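You operate a simulated robot arm through the tools that you are given. There is no shell and no other tool.

You are at the controls of a simulated robot arm. One attempt, no reset.

JOB
Press the wave onto the green shirt at the chart's foil settings.
Fine: the press stands too hot; set heat and time before the tray goes in; the shirt must not scorch; press once, leave it in the shut tray to cool and switch the press off.
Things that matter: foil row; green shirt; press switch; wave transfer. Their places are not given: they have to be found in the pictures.

It is judged by the outcome, as a careful person would: the job done as asked, and still so three seconds after it is handed in. It fails if anything else is knocked over, pushed out of place, dropped, spilled or broken. Flat cloth is picked up by pressing the open fingertips on it (5 to 10 N) and closing them slowly along it; thin cloth reads only 2 to 8 mm in the jaws.

ROBOT AND FRAMES
A 6-joint arm with a two-finger gripper, fixed in place. Base frame: the origin is on the floor under the middle of its stand, x ahead of it, y to its left, z up. Lengths are in mm, angles in degrees, forces in N, time in s.
With the tool pointing down near the work surface it reaches from about 140 to 660 mm from the base axis. Its first joint turns from -66.0 to 66.0 degrees. Payload 2.45 kg.
The TCP is the grasp point between the finger pads, 30 mm short of the fingertips. In the tool frame z runs along the fingers and y along their closing line. The gripper opens to 106 mm; its body begins 79 mm behind the TCP.
Orientation is that of the tool frame in the base frame, as a unit quaternion [w, x, y, z]. With the fingers straight down and closing along the base's y, the tool's x points along the base's -x, its y along +y and its z along -z.

CONTROLS
- The arm moves only by the tool jog_arm. Its argument "deltas" is a list of rows, each an object (a shift or turn left out is 0, a gripper value left out holds the last) with "jaw": the closure, from 0 (fully open) to 1 (shut); "translation": the shift along the tool's x, y, z in mm, a list of three; "dr": the turn, a rotation vector about the tool's x, y, z in degrees, a list of three. In form: [{"jaw": jaw, "translation": [tx, ty, tz], "dr": [wx, wy, wz]}, ...]. A call has 1 to 20 rows; each row shifts and turns the commanded pose from where the row before left it, along the tool's axes as they then stand. A row lasts 0.2 s, in which the tool goes at most 50 mm and 8.6 degrees; a call with a longer step from one row to the next is refused whole, and so is a gripper value outside its range. A pose out of reach is approached as far as the arm can. The call stops where the force on the tool passes 40 N (or 10 N more than at its start, if that is more) or the arm is blocked; 0.2 s more then pass. The fingers move at their own pace (about 153 mm/s each) and stop on an object; they squeeze with about 42 N. The grip force told is the motor's: it shows also when the fingers shut on nothing. Time passes only in rows, and 0.2 s behind the last, so rows that do not move let the fingers close. The reply holds the time, the measured pose of the TCP, the force on the tool along the base axes, the opening and the grip force, in the units named above and with some noise, with the torque about the TCP (base axes, N m) and any sound that the robot's microphone picked up, and new pictures: "show" is both (left out), scene, wrist or none.
- Cameras (640 x 400 px; columns grow to the right, rows downward): "scene" is fixed at [72.4, 431.7, 1426.6]; the picture's right is [-0.62, -0.78, 0.00], its down [-0.27, 0.21, -0.94] and it looks along [0.74, -0.58, -0.34] (base axes); focal length 252 px, centre (320, 200). "wrist" rides on the gripper at [76, -2, -106] in the tool frame; the picture's right is [0.02, 1.00, 0.00], its down [-0.78, 0.02, -0.62] and it looks along [-0.62, 0.01, 0.78] (tool axes); focal length 247 px, centre (320, 200).
- measure_at(camera, pixels): for up to 12 pixels [column, row] of the newest picture of that camera ("zoom" is the newest enlarged one), the place [x, y, z] in the base frame of the surface seen there, good to about 2 mm, but the place of the scene camera against the robot may be out by one fixed shift of up to 12 mm in any direction. The clock stands still meanwhile.
- close_up(camera, box): a new picture of the part [left, top, right, bottom] of that camera's present view, enlarged. The clock stands still meanwhile.
- sign_off(): hands the job in; it is judged then, once.

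Open the gripper and draw the arm clear of the work before you hand the job in, unless the task says otherwise.

The tools are called after "Request:" as a command line: name --argument value ..., lists and objects as JSON in quotes. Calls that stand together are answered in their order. jog_arm: Moves the arm, as the interface text tells. Its arguments: {"type":"object","properties":{"deltas":{"type":"array","items":{"type":"object","properties":{"jaw":{"type":"number"},"translation":{"type":"array","items":{"type":"number"}},"dr":{"type":"array","items":{"type":"number"}}}}},"show":{"type":"string","enum":["both","scene","wrist","none"]}},"required":["deltas"]} The other tools are called the same way: measure_at (camera, pixels) gives the place of the surface under pixels of a picture; close_up (camera, box) takes an enlarged picture of a part of a camera's view; sign_off () hands the job in.

At the start:

```text
clock: 0.0
tcp_pos: [257.0, 84.4, 1364.6]
orientation: [0.0, -0.001, 1.0, -0.002]
force: [0.4, 0.5, 1.1]
torque: [-0.05, 0.02, 0.01]
opening: 106.1
gripper_force: 0.0
```

scene: 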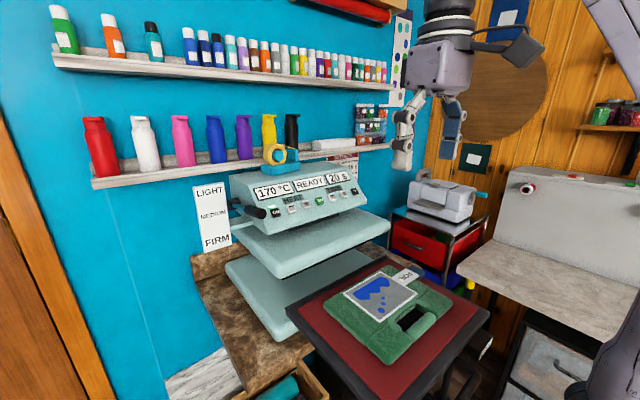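
wrist: 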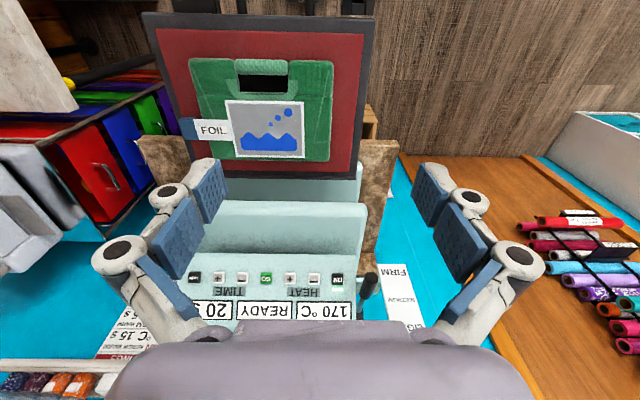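

The scene shows a heat press with panel near (305,195), a chart near (345,165), a tray with a green shirt and wave transfer near (390,310). I look closer at the panel, the chart and the tray.

Request:
close_up --camera "scene" --box '[190, 140, 400, 270]'

Request:
close_up --camera "scene" --box '[300, 140, 370, 190]'

Request:
close_up --camera "scene" --box '[280, 250, 500, 400]'

Request:
close_up --camera "wrist" --box '[70, 260, 420, 400]'

Request:
close_up --camera "wrist" --box '[130, 0, 410, 180]'

```text
3.05 times, centred on (295, 205) of scene
```

zoom: 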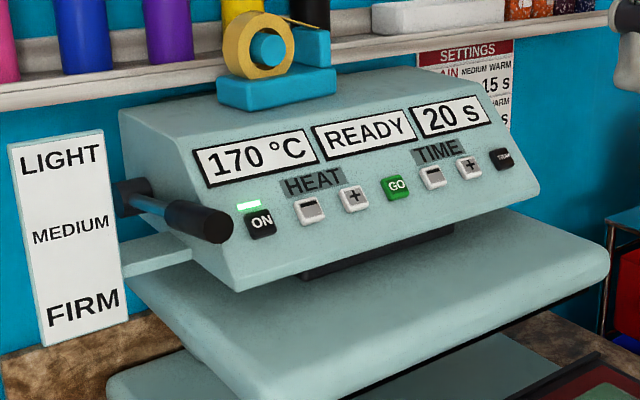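

```text
8.00 times, centred on (335, 165) of scene
```

zoom: 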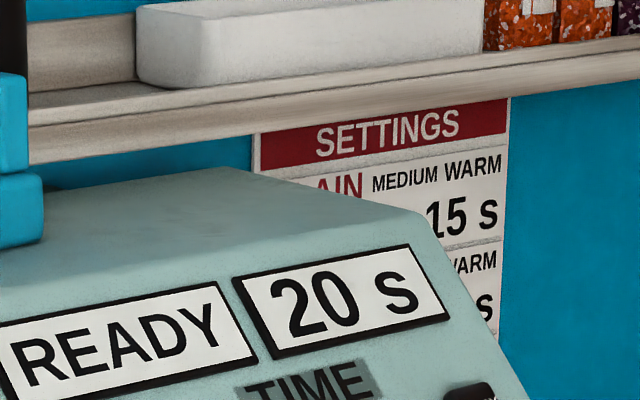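

```text
2.67 times, centred on (390, 325) of scene
```

zoom: 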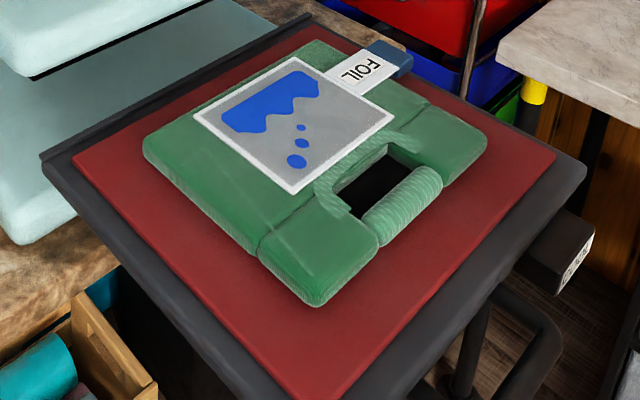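

```text
1.83 times, centred on (245, 330) of wrist
```

zoom: 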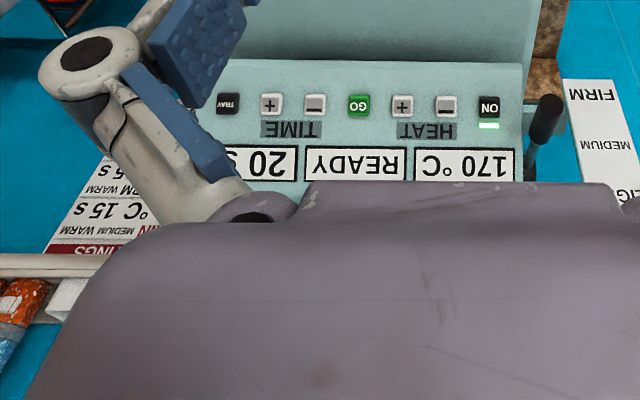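

```text
2.22 times, centred on (270, 90) of wrist
```

zoom: 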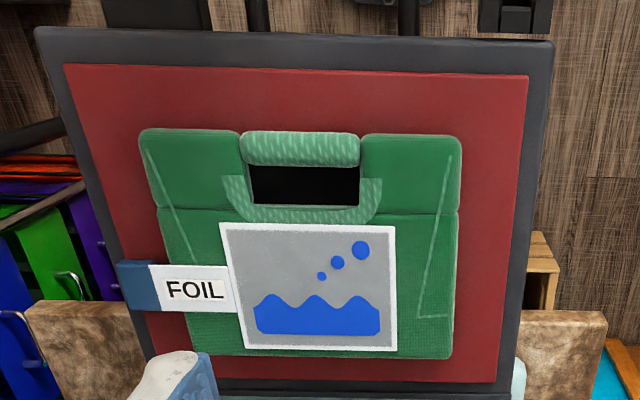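

The chart is partially hidden by the panel and gripper. I measure the places of the panel buttons, displays, chart, lever and tray.

Request:
measure_at --camera "scene" --pixels '[[275, 213], [292, 209], [306, 204], [320, 202], [332, 198], [344, 195], [355, 192], [260, 212], [245, 202], [350, 165], [210, 215], [338, 160]]'

Request:
measure_at --camera "wrist" --pixels '[[338, 277], [314, 277], [290, 277], [266, 277], [242, 277], [218, 277], [194, 277], [367, 284], [395, 300], [130, 320], [270, 130], [265, 82]]'

Request:
measure_at --camera "scene" --pixels '[[290, 308], [386, 254], [488, 315], [400, 385], [390, 310], [408, 322], [405, 276], [420, 268], [484, 347], [300, 250], [290, 290], [275, 160]]'

```text
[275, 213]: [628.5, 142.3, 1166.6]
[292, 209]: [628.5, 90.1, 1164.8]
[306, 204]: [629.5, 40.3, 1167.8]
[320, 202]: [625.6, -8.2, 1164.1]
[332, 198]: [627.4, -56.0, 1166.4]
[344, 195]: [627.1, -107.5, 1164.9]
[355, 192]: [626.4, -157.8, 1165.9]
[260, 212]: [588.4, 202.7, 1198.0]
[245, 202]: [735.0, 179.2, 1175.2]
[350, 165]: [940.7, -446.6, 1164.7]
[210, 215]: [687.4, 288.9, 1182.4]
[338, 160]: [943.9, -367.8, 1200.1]
```

```text
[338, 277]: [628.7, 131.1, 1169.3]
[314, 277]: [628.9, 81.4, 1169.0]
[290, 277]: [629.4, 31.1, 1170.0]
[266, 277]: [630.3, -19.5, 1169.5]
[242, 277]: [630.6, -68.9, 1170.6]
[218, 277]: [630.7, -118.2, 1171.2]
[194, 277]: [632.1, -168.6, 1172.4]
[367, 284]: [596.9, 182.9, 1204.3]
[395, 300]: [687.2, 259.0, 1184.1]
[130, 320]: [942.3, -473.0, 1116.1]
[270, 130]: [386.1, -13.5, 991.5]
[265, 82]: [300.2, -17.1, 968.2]
```

```text
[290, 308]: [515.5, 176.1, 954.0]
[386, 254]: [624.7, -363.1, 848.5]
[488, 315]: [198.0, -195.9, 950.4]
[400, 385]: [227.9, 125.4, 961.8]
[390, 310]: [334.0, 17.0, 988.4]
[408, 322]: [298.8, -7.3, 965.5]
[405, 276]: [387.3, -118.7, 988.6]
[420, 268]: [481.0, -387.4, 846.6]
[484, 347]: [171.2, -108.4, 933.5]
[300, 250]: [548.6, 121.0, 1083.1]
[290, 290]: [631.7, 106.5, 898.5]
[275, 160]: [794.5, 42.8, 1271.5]
```

The chart hangs at about (942,-440,1100) on the back wall, hidden partly by a finger in the wrist view. I shift the arm to -y and yaw the camera to face the chart.

Request:
jog_arm --deltas '[{"translation": [0, -40, 0]}, {"translation": [0, -45, 0]}, {"translation": [0, -45, 0]}, {"translation": [0, -45, 0]}, {"translation": [0, -45, 0]}, {"dr": [0, 0, 8]}, {"dr": [0, 0, 8]}, {"dr": [0, 0, 6]}, {}]'

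```text
clock: 2.0
tcp_pos: [257.3, -135.2, 1366.5]
orientation: [0.0, 0.192, 0.981, 0.0]
force: [-0.1, 0.8, 0.5]
torque: [0.0, -0.02, 0.01]
opening: 105.9
gripper_force: 0.0
```

scene: 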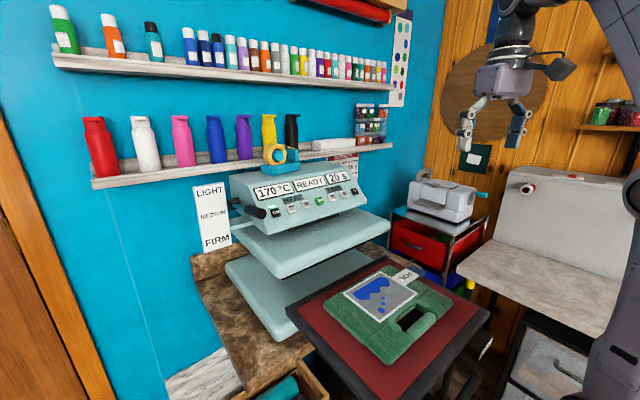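
wrist: 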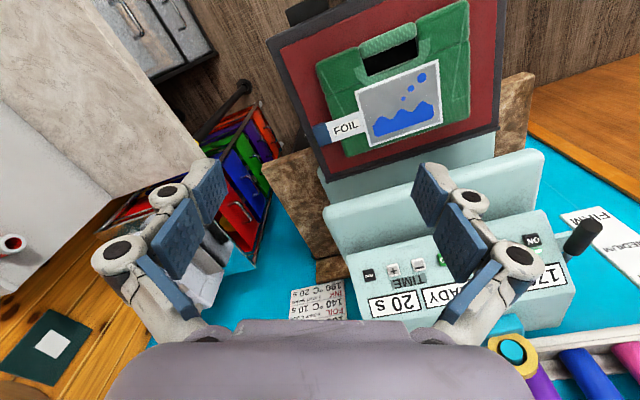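

The lower part of the chart shows at (315,300) in the wrist view. I enlarge it, upside down as it is.

Request:
close_up --camera "wrist" --box '[275, 265, 365, 325]'

Request:
close_up --camera "wrist" --box '[240, 0, 540, 190]'

```text
6.67 times, centred on (320, 295) of wrist
```

zoom: 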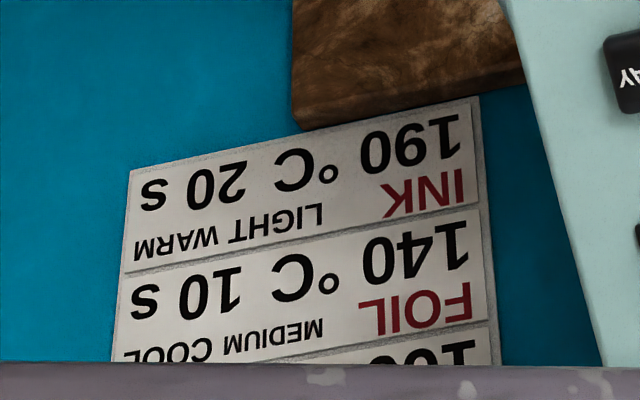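

```text
2.11 times, centred on (390, 95) of wrist
```

zoom: 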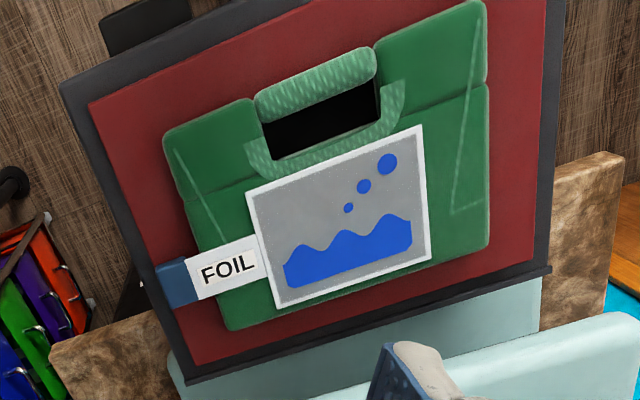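

The foil row reads 140 °C, 10 s, MEDIUM, COOL. I look closely at the pressure lever and its sign, the panel and the tray's front.

Request:
close_up --camera "scene" --box '[180, 170, 300, 260]'

Request:
close_up --camera "scene" --box '[420, 290, 540, 390]'

Request:
measure_at --camera "scene" --pixels '[[210, 191], [212, 215], [215, 239], [196, 188], [228, 184], [232, 243], [236, 204], [262, 213], [255, 210], [248, 206], [235, 230], [245, 222]]'

Request:
measure_at --camera "wrist" --pixels '[[600, 240], [630, 250], [580, 238], [590, 222], [568, 255], [601, 210], [505, 238], [490, 250], [418, 265], [393, 270], [369, 275], [400, 305]]'

```text
4.44 times, centred on (240, 215) of scene
```

zoom: 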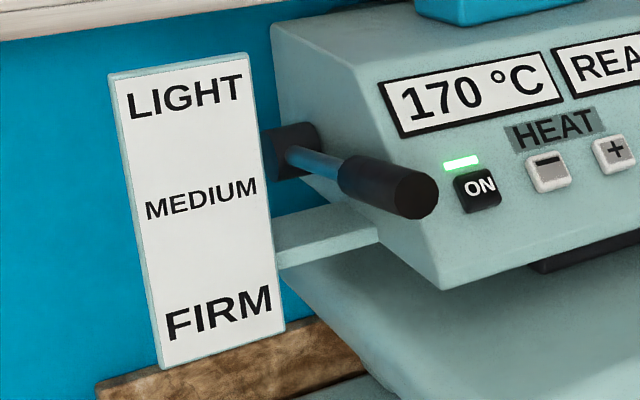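

```text
4.00 times, centred on (480, 340) of scene
```

zoom: 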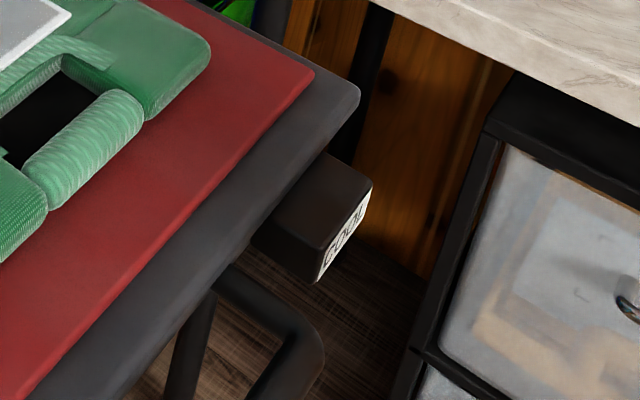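

```text
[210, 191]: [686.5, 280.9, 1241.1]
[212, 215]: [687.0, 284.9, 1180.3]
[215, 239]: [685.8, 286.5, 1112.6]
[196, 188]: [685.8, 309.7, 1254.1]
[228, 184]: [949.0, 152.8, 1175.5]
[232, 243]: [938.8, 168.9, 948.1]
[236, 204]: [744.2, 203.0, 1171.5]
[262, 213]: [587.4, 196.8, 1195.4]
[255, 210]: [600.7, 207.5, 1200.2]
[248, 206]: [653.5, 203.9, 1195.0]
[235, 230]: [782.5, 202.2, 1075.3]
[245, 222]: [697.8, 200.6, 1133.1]
```

```text
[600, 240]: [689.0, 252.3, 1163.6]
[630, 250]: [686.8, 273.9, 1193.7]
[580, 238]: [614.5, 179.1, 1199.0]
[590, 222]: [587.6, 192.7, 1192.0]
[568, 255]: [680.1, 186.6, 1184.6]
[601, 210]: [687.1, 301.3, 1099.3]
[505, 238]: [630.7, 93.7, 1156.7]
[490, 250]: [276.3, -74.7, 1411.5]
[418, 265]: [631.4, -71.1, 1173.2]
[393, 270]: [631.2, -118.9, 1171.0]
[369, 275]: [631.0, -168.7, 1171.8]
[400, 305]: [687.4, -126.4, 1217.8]
```

The lever at (245,202) points at MEDIUM already, and a small indicator below the tray front reads COOL. I undo the yaw, tilt the tool about 40° to be square to the sloped panel and close the fingers.

Request:
jog_arm --deltas '[{"dr": [0, 0, -8]}, {"dr": [0, 0, -8]}, {"dr": [0, 0, -6.1]}, {"dr": [0, -8, 0], "jaw": 1}, {"dr": [0, -8, 0]}, {"dr": [0, -8, 0]}, {"dr": [0, -8, 0]}, {"dr": [0, -8, 0]}, {}, {}]'

```text
clock: 4.2
tcp_pos: [257.5, -134.3, 1365.1]
orientation: [0.343, 0.0, 0.939, -0.001]
force: [0.0, 0.6, 0.7]
torque: [-0.01, 0.02, 0.01]
opening: 0.0
gripper_force: 28.6
```

scene: 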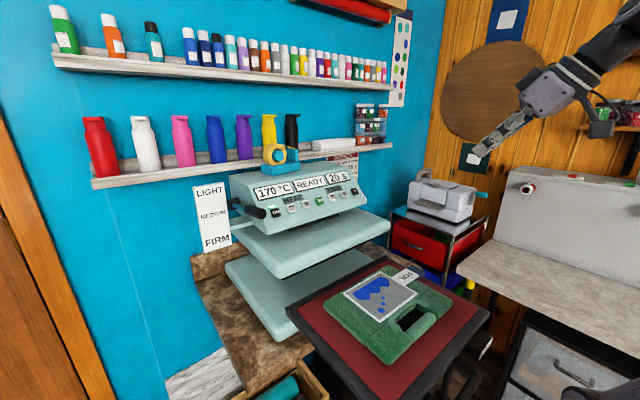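
wrist: 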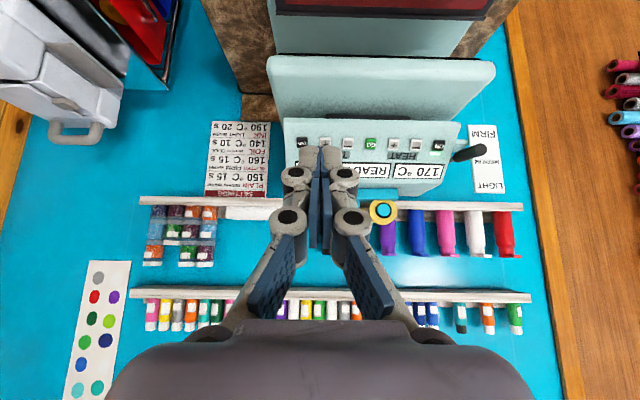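

The whole chart is in view now at (240,155) in the wrist picture. I enlarge it and the panel to confirm and measure the panel's slope.

Request:
close_up --camera "wrist" --box '[190, 110, 300, 200]'

Request:
close_up --camera "wrist" --box '[280, 110, 480, 200]'

Request:
measure_at --camera "wrist" --pixels '[[440, 144], [416, 144], [393, 143], [371, 143], [347, 142], [302, 142], [430, 135], [430, 150], [358, 135], [358, 155], [425, 185], [470, 153]]'

```text
4.44 times, centred on (245, 155) of wrist
```

zoom: 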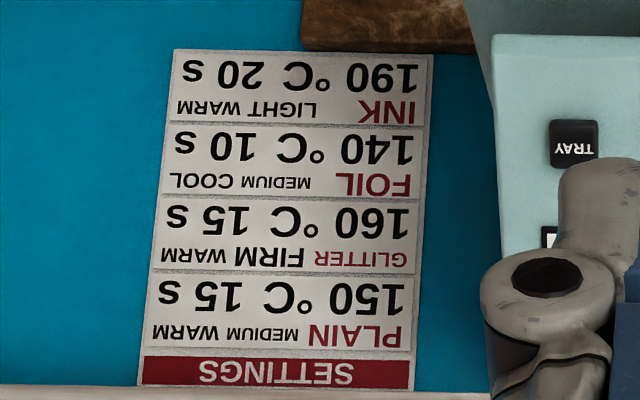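

```text
3.20 times, centred on (380, 155) of wrist
```

zoom: 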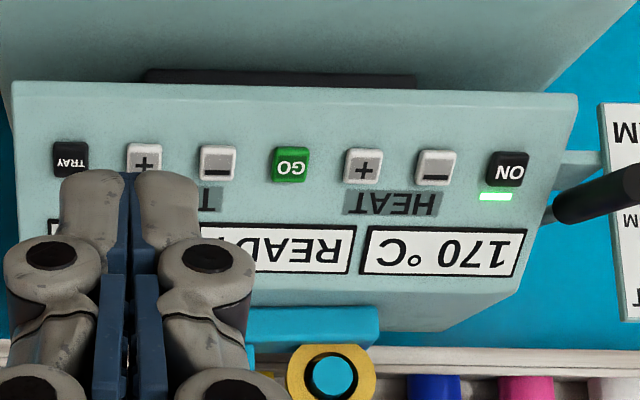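

```text
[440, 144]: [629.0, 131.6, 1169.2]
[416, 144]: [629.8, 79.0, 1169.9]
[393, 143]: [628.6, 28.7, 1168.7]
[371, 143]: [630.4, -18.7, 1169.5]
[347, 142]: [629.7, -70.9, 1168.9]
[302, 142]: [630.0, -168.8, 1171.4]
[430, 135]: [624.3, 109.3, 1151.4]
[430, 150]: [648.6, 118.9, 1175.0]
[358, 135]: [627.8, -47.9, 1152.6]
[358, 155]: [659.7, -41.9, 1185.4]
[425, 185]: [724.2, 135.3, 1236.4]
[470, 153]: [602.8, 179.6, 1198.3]
```

The foil row confirmed: 140 °C, 10 s, medium, cool; HEAT − is at (630,79,1170). I move to a standoff about 50 mm in front of it.

Request:
jog_arm --deltas '[{"translation": [-16, 21.4, 30.9]}, {"translation": [-16, 21.4, 30.9]}, {"translation": [-16, 21.4, 30.9]}, {"translation": [-16, 21.4, 30.9]}, {"translation": [-16, 21.4, 30.9]}, {"translation": [-16, 21.4, 30.9]}, {"translation": [-16, 21.4, 30.9]}, {"translation": [-16, 21.4, 30.9]}, {"translation": [-16, 21.4, 30.9]}, {"translation": [-16, 21.4, 30.9]}, {}]'

```text
clock: 6.6
tcp_pos: [579.4, 78.5, 1232.4]
orientation: [0.343, 0.0, 0.939, 0.0]
force: [0.4, -0.3, -0.3]
torque: [-0.02, -0.05, 0.02]
opening: 0.0
gripper_force: 28.7
```

scene: 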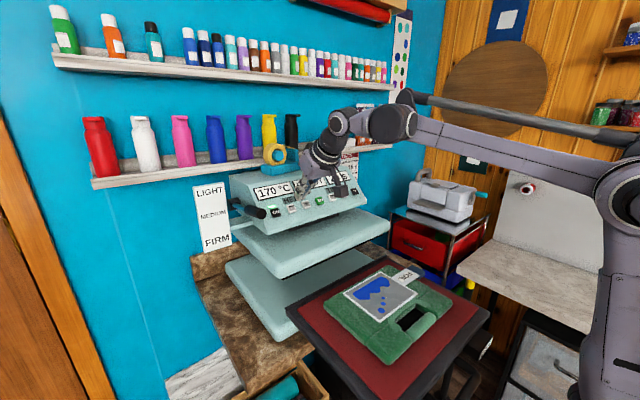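
wrist: 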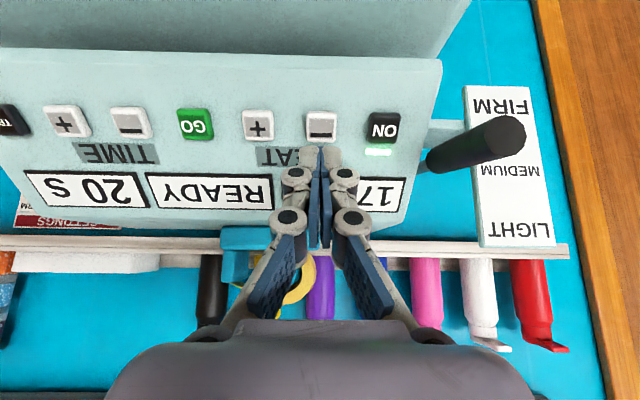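

The fingertips are in line with HEAT − at (321,125). I advance close to it, then press in small steps and read the force.

Request:
jog_arm --deltas '[{"translation": [-1.5, 0.5, 22]}, {"translation": [0, 0, 20]}, {"translation": [0, 0, 5]}, {"translation": [0, 0, 2]}, {"translation": [0, 0, 2]}, {"translation": [0, 0, 2]}]'

```text
clock: 8.0
tcp_pos: [614.2, 79.5, 1192.0]
orientation: [0.342, -0.001, 0.94, 0.0]
force: [0.3, -0.2, 0.5]
torque: [-0.02, -0.03, -0.01]
opening: 6.1
gripper_force: 28.2
```

scene: 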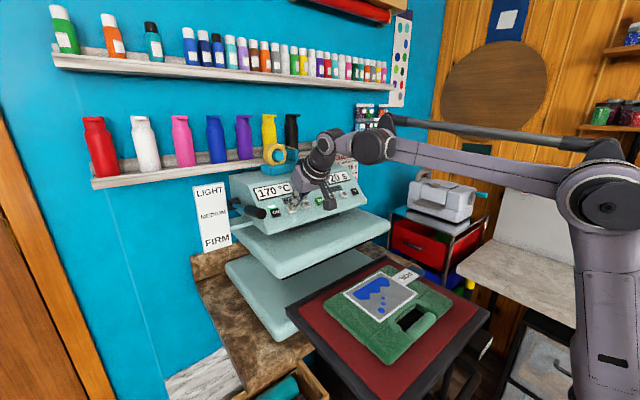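
wrist: 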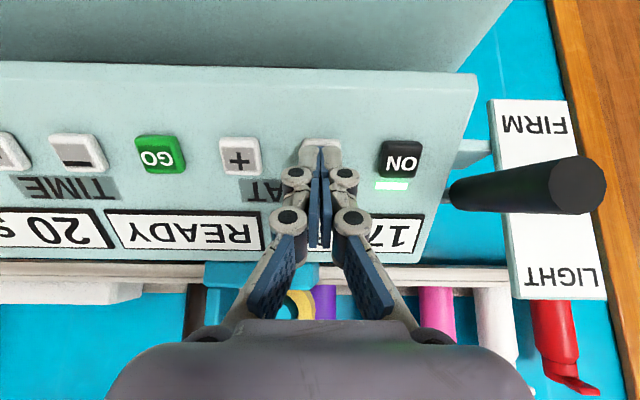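

The opening now reads 6.1 mm with no force on the tool, which is odd. I look closer at the fingertips and the button.

Request:
close_up --camera "wrist" --box '[230, 100, 430, 260]'

Request:
close_up --camera "scene" --box '[220, 160, 380, 260]'

```text
2.50 times, centred on (330, 180) of wrist
```

zoom: 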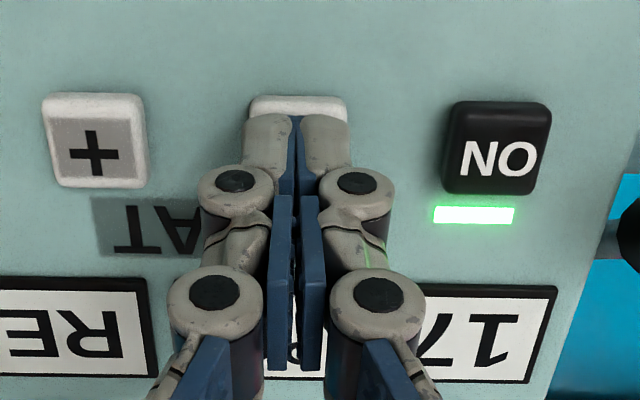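

```text
4.00 times, centred on (300, 210) of scene
```

zoom: 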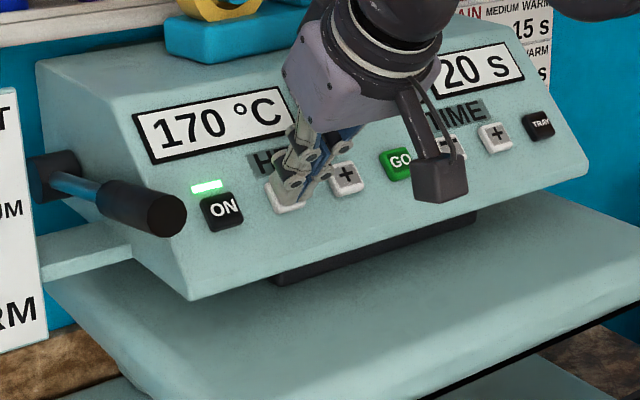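

The tips are right at the button, and the display still reads 170 °C in the scene view. I press further in small steps.

Request:
jog_arm --deltas '[{"translation": [0, 0, 1.5]}, {"translation": [0, 0, 1.5]}, {}]' --show "scene"

Request:
close_up --camera "scene" --box '[220, 160, 380, 260]'

```text
clock: 8.8
tcp_pos: [616.0, 78.7, 1190.0]
orientation: [0.342, -0.001, 0.94, -0.001]
force: [-0.4, 0.0, 2.5]
torque: [0.03, -0.03, 0.0]
opening: 6.0
gripper_force: 28.6
```

scene: 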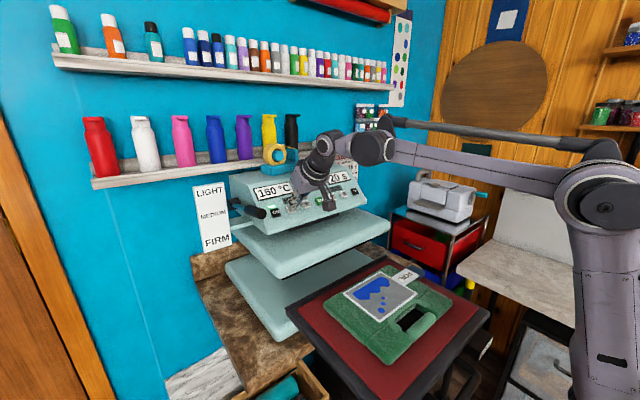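

```text
4.00 times, centred on (300, 210) of scene
```

zoom: 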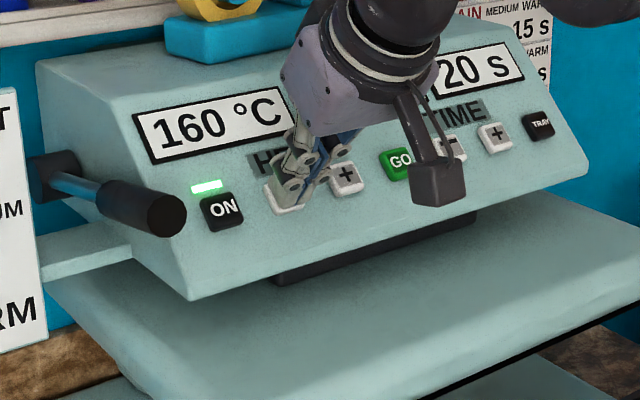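

One step went down to 160 °C. I back off 7 mm to release it.

Request:
jog_arm --deltas '[{"translation": [0, 0, -7]}, {}]' --show "none"

Request:
close_up --camera "scene" --box '[220, 160, 380, 260]'

```text
clock: 9.4
tcp_pos: [611.1, 80.0, 1195.3]
orientation: [0.342, -0.001, 0.94, 0.0]
force: [-0.1, 0.4, 0.3]
torque: [-0.01, 0.02, -0.01]
opening: 0.1
gripper_force: 28.5
```

```text
4.00 times, centred on (300, 210) of scene
```

zoom: 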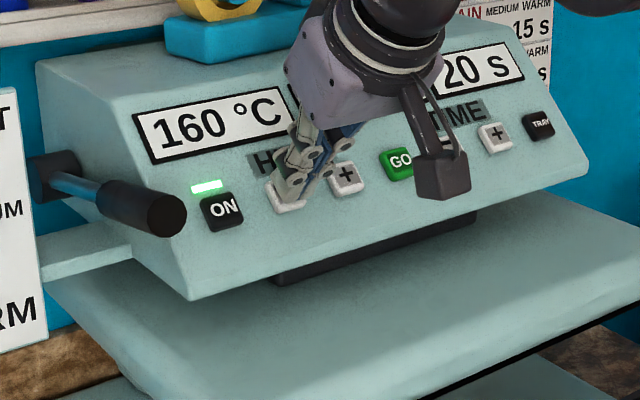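

Still 160 °C and released. I press once more and release in one go.

Request:
jog_arm --deltas '[{"translation": [0, 0, 4]}, {"translation": [0, 0, 3.5]}, {}, {"translation": [0, 0, -7.5]}, {}]' --show "none"

Request:
close_up --camera "scene" --box '[220, 160, 380, 260]'

```text
clock: 10.6
tcp_pos: [610.7, 80.4, 1194.0]
orientation: [0.343, -0.001, 0.939, -0.001]
force: [-0.3, 0.5, -0.5]
torque: [-0.01, -0.02, 0.01]
opening: 0.0
gripper_force: 28.6
```

```text
4.00 times, centred on (300, 210) of scene
```

zoom: 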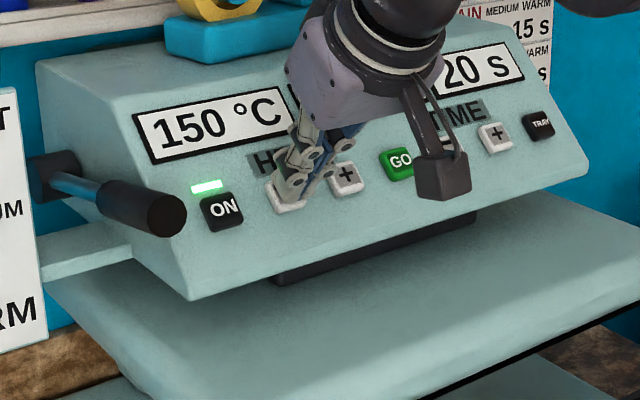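

The display reads 150 °C; one more identical press should give 140 °C, then I back off 40 mm.

Request:
jog_arm --deltas '[{"translation": [0, 0, 4]}, {"translation": [0, 0, 3.5]}, {}, {"translation": [0, 0, -7.5]}, {"translation": [0, 0, -20]}, {"translation": [0, 0, -15]}, {}]' --show "both"

Request:
close_up --camera "scene" --box '[220, 160, 380, 260]'

```text
clock: 12.2
tcp_pos: [588.3, 80.8, 1221.5]
orientation: [0.342, -0.001, 0.94, -0.002]
force: [-0.8, -0.4, -0.5]
torque: [0.0, -0.02, -0.01]
opening: 0.0
gripper_force: 28.4
```

scene: 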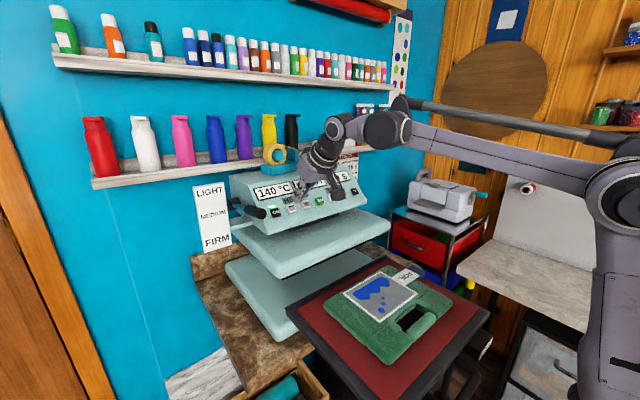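
wrist: 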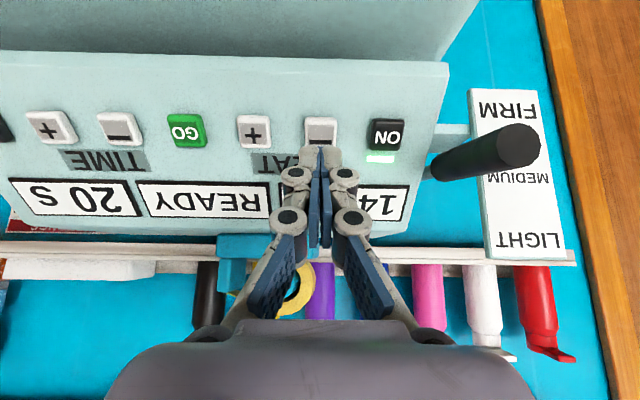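

```text
4.00 times, centred on (300, 210) of scene
```

zoom: 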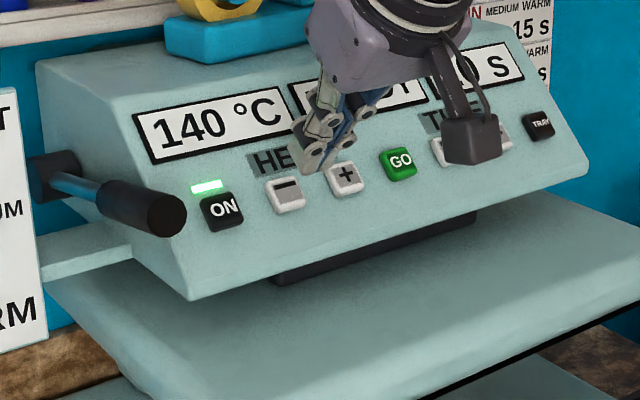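

HEAT shows 140 °C and READY. I shift along y to TIME − at y ≈ -70, staying 35 mm clear.

Request:
jog_arm --deltas '[{"translation": [0, -37.5, 0]}, {"translation": [0, -37.5, 0]}, {"translation": [0, -37.5, 0]}, {"translation": [0, -37.5, 0]}, {}]' --show "wrist"

```text
clock: 13.4
tcp_pos: [589.2, -71.2, 1221.2]
orientation: [0.342, -0.001, 0.94, 0.0]
force: [-0.6, -0.3, 0.3]
torque: [0.0, 0.03, 0.0]
opening: 0.0
gripper_force: 28.4
```

wrist: 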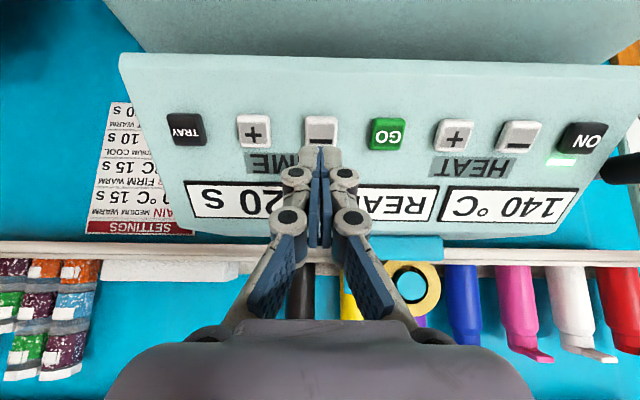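

The fingers are in line with TIME − at (321,130). I press it once and back off to read the step.

Request:
jog_arm --deltas '[{"translation": [0, 0, 20]}, {"translation": [0, 0, 15]}, {"translation": [0, 0, 4]}, {"translation": [0, 0, 3.5]}, {}, {"translation": [0, 0, -7.5]}, {}]' --show "wrist"

Request:
close_up --camera "scene" --box '[220, 160, 380, 260]'

Request:
close_up --camera "wrist" --box '[160, 90, 480, 270]'

```text
clock: 15.0
tcp_pos: [611.1, -69.3, 1194.4]
orientation: [0.342, -0.001, 0.94, -0.001]
force: [-0.4, 0.5, 1.0]
torque: [-0.03, 0.0, 0.0]
opening: 0.2
gripper_force: 28.3
```

wrist: 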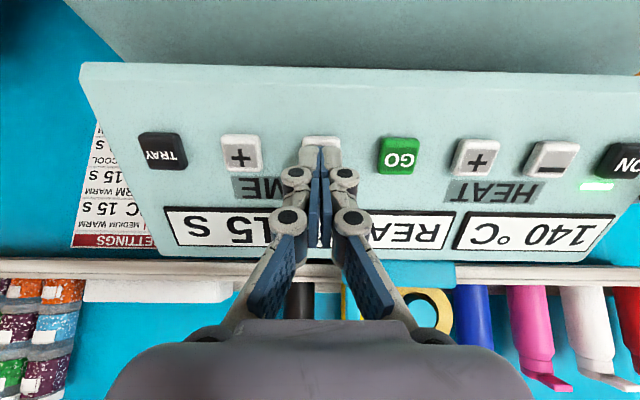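

```text
4.00 times, centred on (300, 210) of scene
```

zoom: 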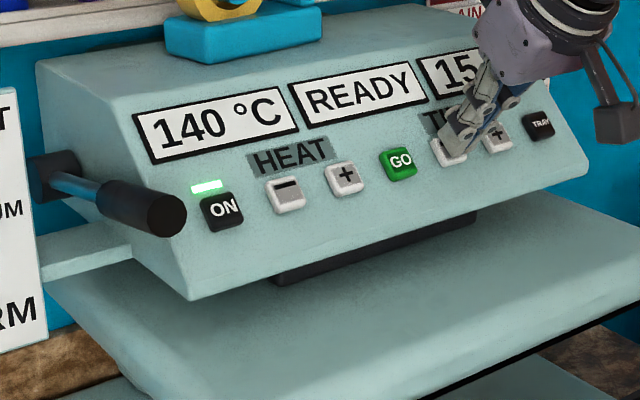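

```text
2.00 times, centred on (320, 180) of wrist
```

zoom: 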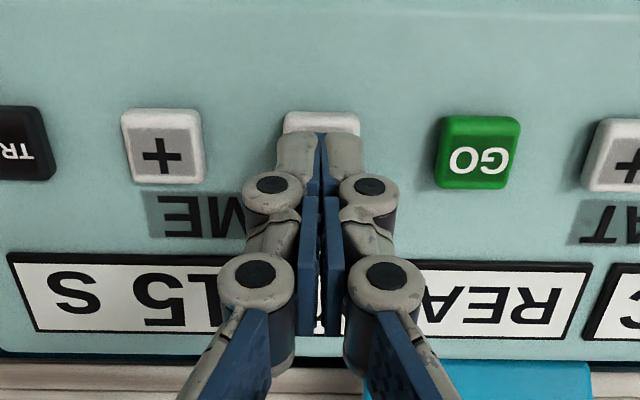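

TIME now reads 15 s, so it steps by 5. One more press gives 10 s, then I back off.

Request:
jog_arm --deltas '[{"translation": [0, 0, 4]}, {"translation": [0, 0, 3.5]}, {}, {"translation": [0, 0, -7.5]}, {"translation": [0, 0, -25]}, {"translation": [0, 0, -25]}, {"translation": [0, 0, -30]}, {}]' --show "both"

Request:
close_up --camera "scene" --box '[220, 160, 380, 260]'

Request:
close_up --camera "wrist" --box '[160, 90, 480, 270]'

```text
clock: 16.8
tcp_pos: [560.8, -71.7, 1256.3]
orientation: [0.342, 0.0, 0.94, -0.001]
force: [-0.1, 1.2, -0.2]
torque: [0.0, 0.01, -0.01]
opening: 0.0
gripper_force: 28.2
```

scene: 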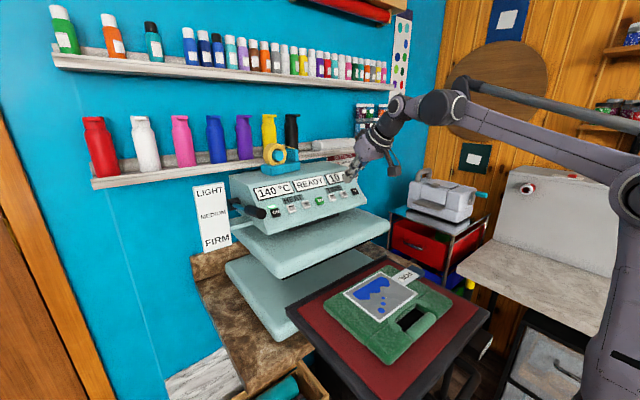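
wrist: 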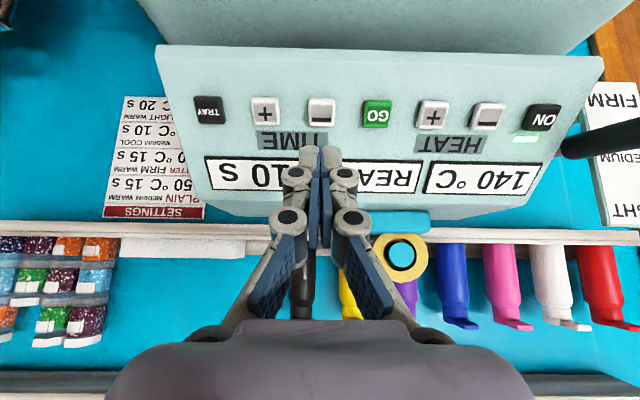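

```text
4.00 times, centred on (300, 210) of scene
```

zoom: 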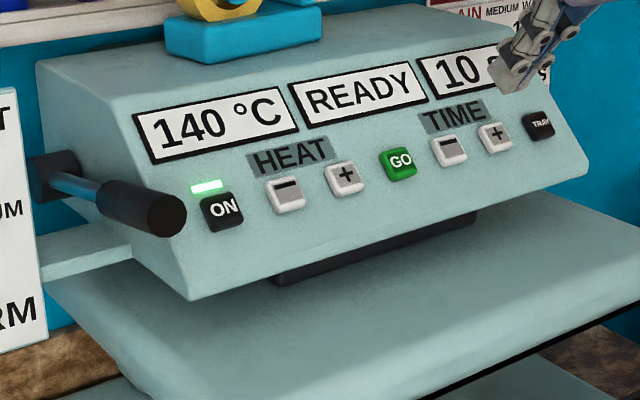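

```text
2.00 times, centred on (320, 180) of wrist
```

zoom: 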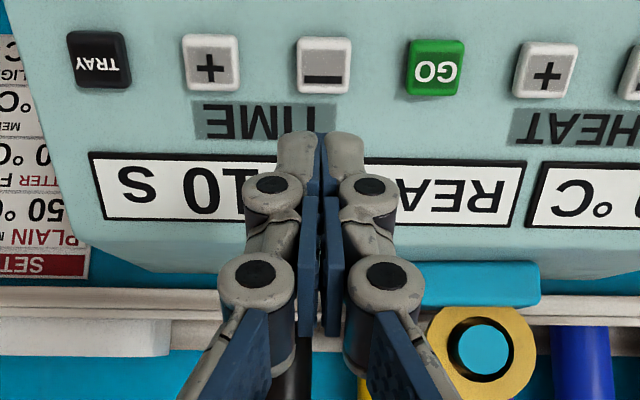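

Settings read 140 °C, READY, 10 s. Before bringing the tray in, I check the shirt and transfer once more.

Request:
close_up --camera "scene" --box '[270, 240, 510, 400]'

Request:
measure_at --camera "scene" --pixels '[[286, 310], [384, 258], [490, 314], [300, 316], [380, 265], [476, 310], [344, 291], [380, 274], [416, 293], [380, 322], [395, 365], [450, 300]]'

Request:
measure_at --camera "scene" --pixels '[[278, 265], [388, 225], [240, 240], [250, 270], [262, 295], [275, 335], [340, 270], [310, 270], [365, 248], [460, 370], [480, 390], [470, 385]]'

```text
2.50 times, centred on (390, 320) of scene
```

zoom: 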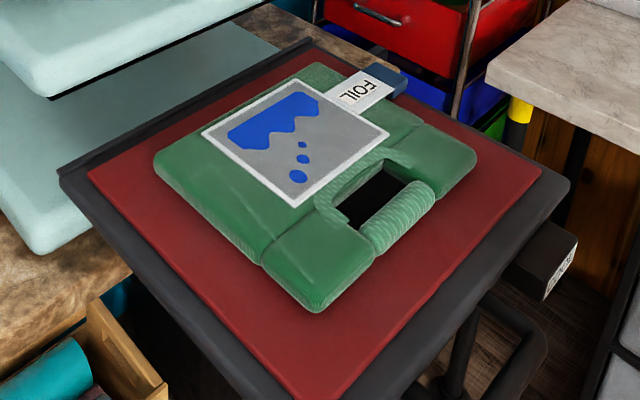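

```text
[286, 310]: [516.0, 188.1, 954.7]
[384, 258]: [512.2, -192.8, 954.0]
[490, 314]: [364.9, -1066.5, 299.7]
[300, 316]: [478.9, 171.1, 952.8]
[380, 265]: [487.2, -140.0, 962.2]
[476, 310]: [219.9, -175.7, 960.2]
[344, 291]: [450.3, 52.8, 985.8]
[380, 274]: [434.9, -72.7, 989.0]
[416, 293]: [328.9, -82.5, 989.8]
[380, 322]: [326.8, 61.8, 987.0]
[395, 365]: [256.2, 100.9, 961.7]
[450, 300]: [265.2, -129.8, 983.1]
```

```text
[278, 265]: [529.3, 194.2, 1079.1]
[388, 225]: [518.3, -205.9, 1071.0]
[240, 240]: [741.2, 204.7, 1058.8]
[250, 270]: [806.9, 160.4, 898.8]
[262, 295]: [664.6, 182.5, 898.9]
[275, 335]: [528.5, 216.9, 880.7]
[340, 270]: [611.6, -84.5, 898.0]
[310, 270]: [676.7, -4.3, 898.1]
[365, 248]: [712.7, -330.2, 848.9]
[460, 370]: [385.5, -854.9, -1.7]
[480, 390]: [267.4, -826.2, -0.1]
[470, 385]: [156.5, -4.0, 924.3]
```

The wave lies flat on the shirt's front and the tray is clear. I move to the TRAY button at y ≈ -169, 40 mm clear of it.

Request:
jog_arm --deltas '[{"translation": [0, -48, 0]}, {"translation": [0, -49.5, 0]}, {"translation": [0, 0, 20]}, {"translation": [0, 0, 20]}, {}]' --show "wrist"

```text
clock: 18.0
tcp_pos: [585.1, -168.4, 1226.1]
orientation: [0.342, -0.001, 0.94, -0.001]
force: [0.2, 0.2, -0.2]
torque: [0.02, 0.01, 0.0]
opening: 0.2
gripper_force: 28.7
```

wrist: 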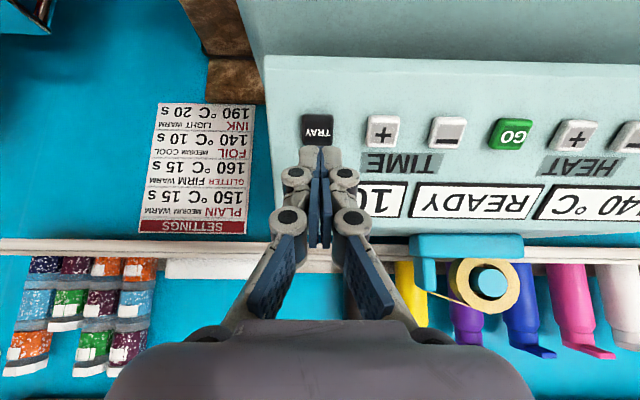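

The fingers are in line with TRAY at (317,130). I press it once and back off.

Request:
jog_arm --deltas '[{"translation": [0, 0, 20]}, {"translation": [0, 0, 20]}, {"translation": [0, 0, 4]}, {"translation": [0, 0, 3.5]}, {}, {"translation": [0, 0, -7.5]}, {"translation": [0, 0, -20]}, {}]' --show "both"

Request:
close_up --camera "scene" --box '[220, 160, 380, 260]'

```text
clock: 19.8
tcp_pos: [597.7, -167.6, 1210.9]
orientation: [0.342, -0.001, 0.94, -0.001]
force: [0.0, -0.1, -0.1]
torque: [-0.03, 0.01, 0.01]
opening: 0.0
gripper_force: 28.4
```

scene: 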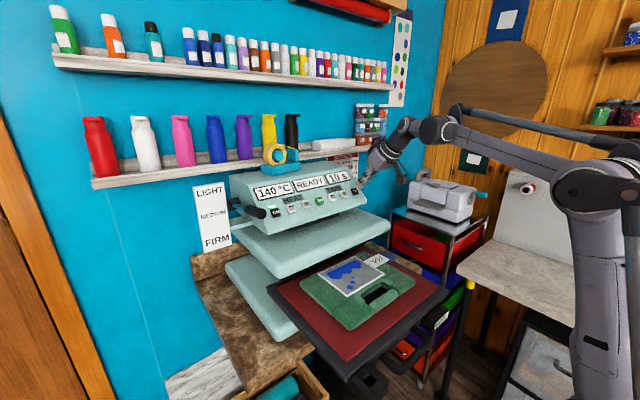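
wrist: 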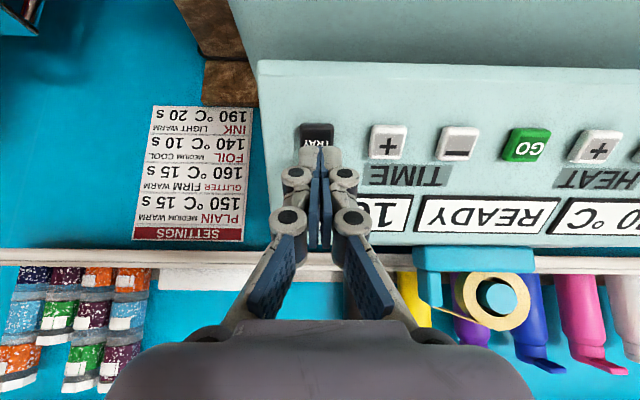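

```text
4.00 times, centred on (300, 210) of scene
```

zoom: 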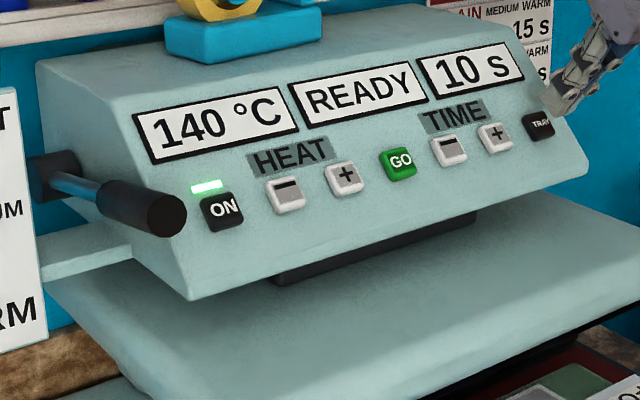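

The tray is driving in by itself. I back off a bit and wait while watching it.

Request:
jog_arm --deltas '[{"translation": [0, 0, -20]}, {"translation": [0, 37, 0]}, {"translation": [0, 37, 0]}, {"translation": [0, 37, 0]}, {"translation": [0, 38, 0]}, {}, {}, {}, {}]' --show "both"

```text
clock: 21.8
tcp_pos: [585.6, -18.6, 1225.5]
orientation: [0.342, -0.001, 0.94, -0.001]
force: [-0.4, 0.2, 0.2]
torque: [0.0, 0.0, 0.03]
opening: 0.0
gripper_force: 28.7
```

scene: 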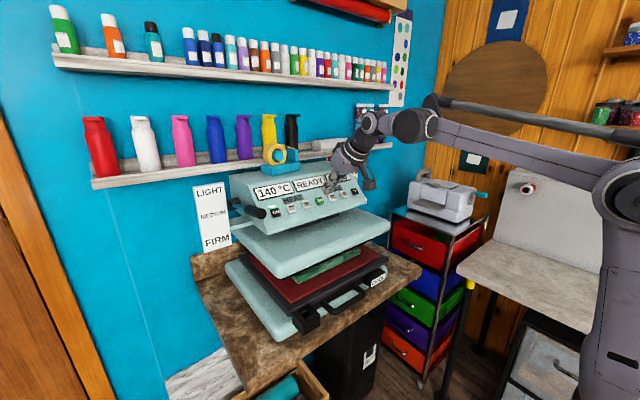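
wrist: 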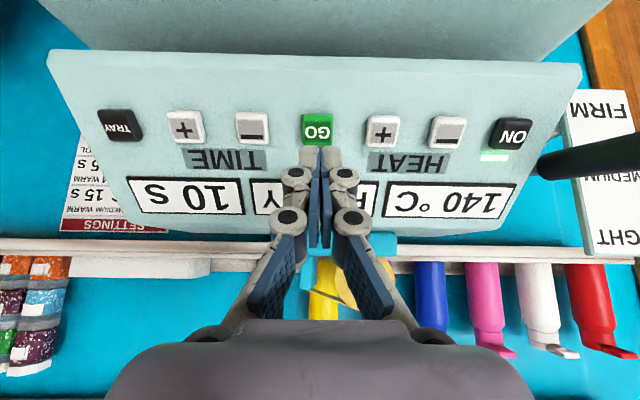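

The tray has gone under the platen. I check whether it has stopped and what the panel and the COOL indicator show.

Request:
jog_arm --deltas '[{}, {}, {}, {}]' --show "scene"

Request:
close_up --camera "scene" --box '[210, 160, 430, 350]'

Request:
close_up --camera "scene" --box '[300, 260, 400, 330]'

Request:
close_up --camera "wrist" --box '[100, 90, 540, 240]'

```text
clock: 22.8
tcp_pos: [586.5, -18.0, 1226.6]
orientation: [0.342, -0.001, 0.94, 0.0]
force: [-0.9, 1.1, -0.9]
torque: [-0.02, 0.01, -0.01]
opening: 0.1
gripper_force: 28.6
```

scene: 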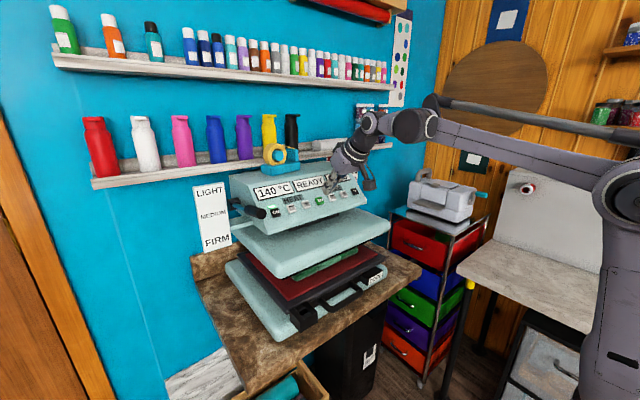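

```text
2.11 times, centred on (320, 255) of scene
```

zoom: 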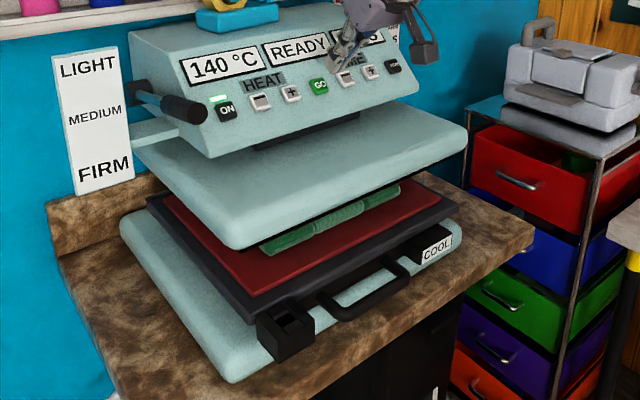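

```text
5.71 times, centred on (350, 295) of scene
```

zoom: 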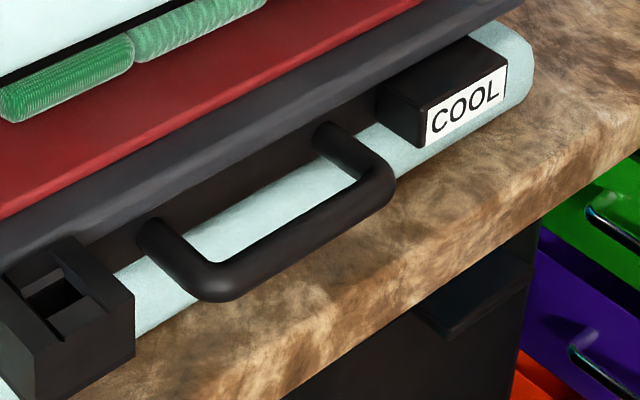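

```text
1.45 times, centred on (320, 165) of wrist
```

zoom: 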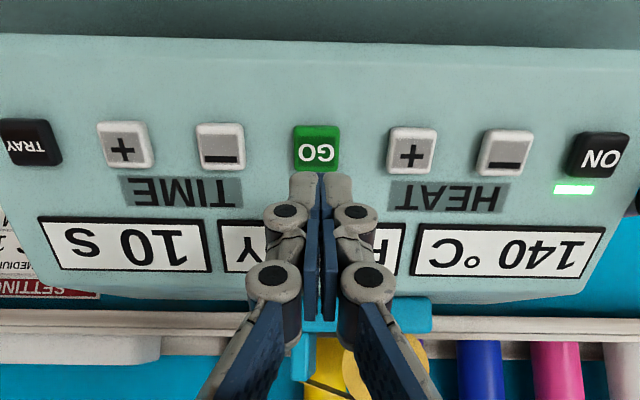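

The tray seems to have crept in a little since the last picture, so I wait another second and compare.

Request:
jog_arm --deltas '[{}, {}, {}, {}, {}]' --show "scene"

Request:
close_up --camera "scene" --box '[210, 160, 430, 350]'

Request:
measure_at --camera "scene" --pixels '[[349, 306], [375, 280], [310, 318], [330, 305], [320, 290], [345, 262], [300, 248], [383, 225], [290, 300], [240, 245], [275, 335], [360, 290]]'

```text
clock: 24.0
tcp_pos: [585.3, -18.0, 1226.9]
orientation: [0.343, 0.0, 0.939, 0.0]
force: [0.5, 0.0, 0.2]
torque: [-0.01, 0.04, 0.02]
opening: 0.1
gripper_force: 28.8
```

scene: 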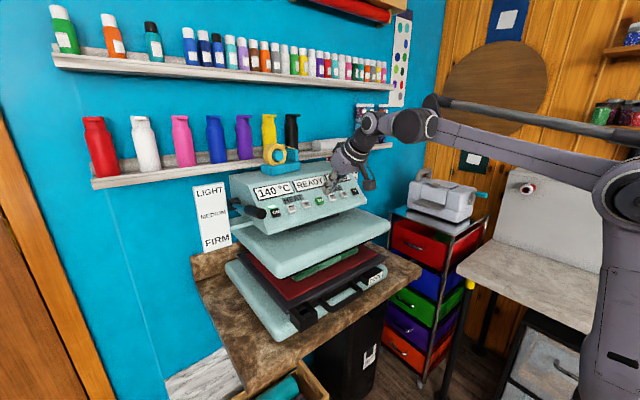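

```text
2.11 times, centred on (320, 255) of scene
```

zoom: 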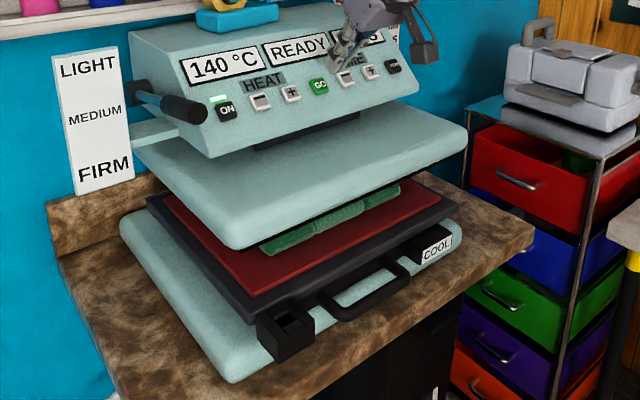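

```text
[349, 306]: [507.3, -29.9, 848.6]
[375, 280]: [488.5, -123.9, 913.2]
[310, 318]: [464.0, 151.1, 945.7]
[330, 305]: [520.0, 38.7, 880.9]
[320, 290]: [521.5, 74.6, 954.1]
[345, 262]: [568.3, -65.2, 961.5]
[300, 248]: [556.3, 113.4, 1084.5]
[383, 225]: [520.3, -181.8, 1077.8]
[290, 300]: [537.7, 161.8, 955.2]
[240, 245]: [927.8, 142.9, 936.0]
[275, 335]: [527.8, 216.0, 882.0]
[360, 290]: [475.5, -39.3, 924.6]
```

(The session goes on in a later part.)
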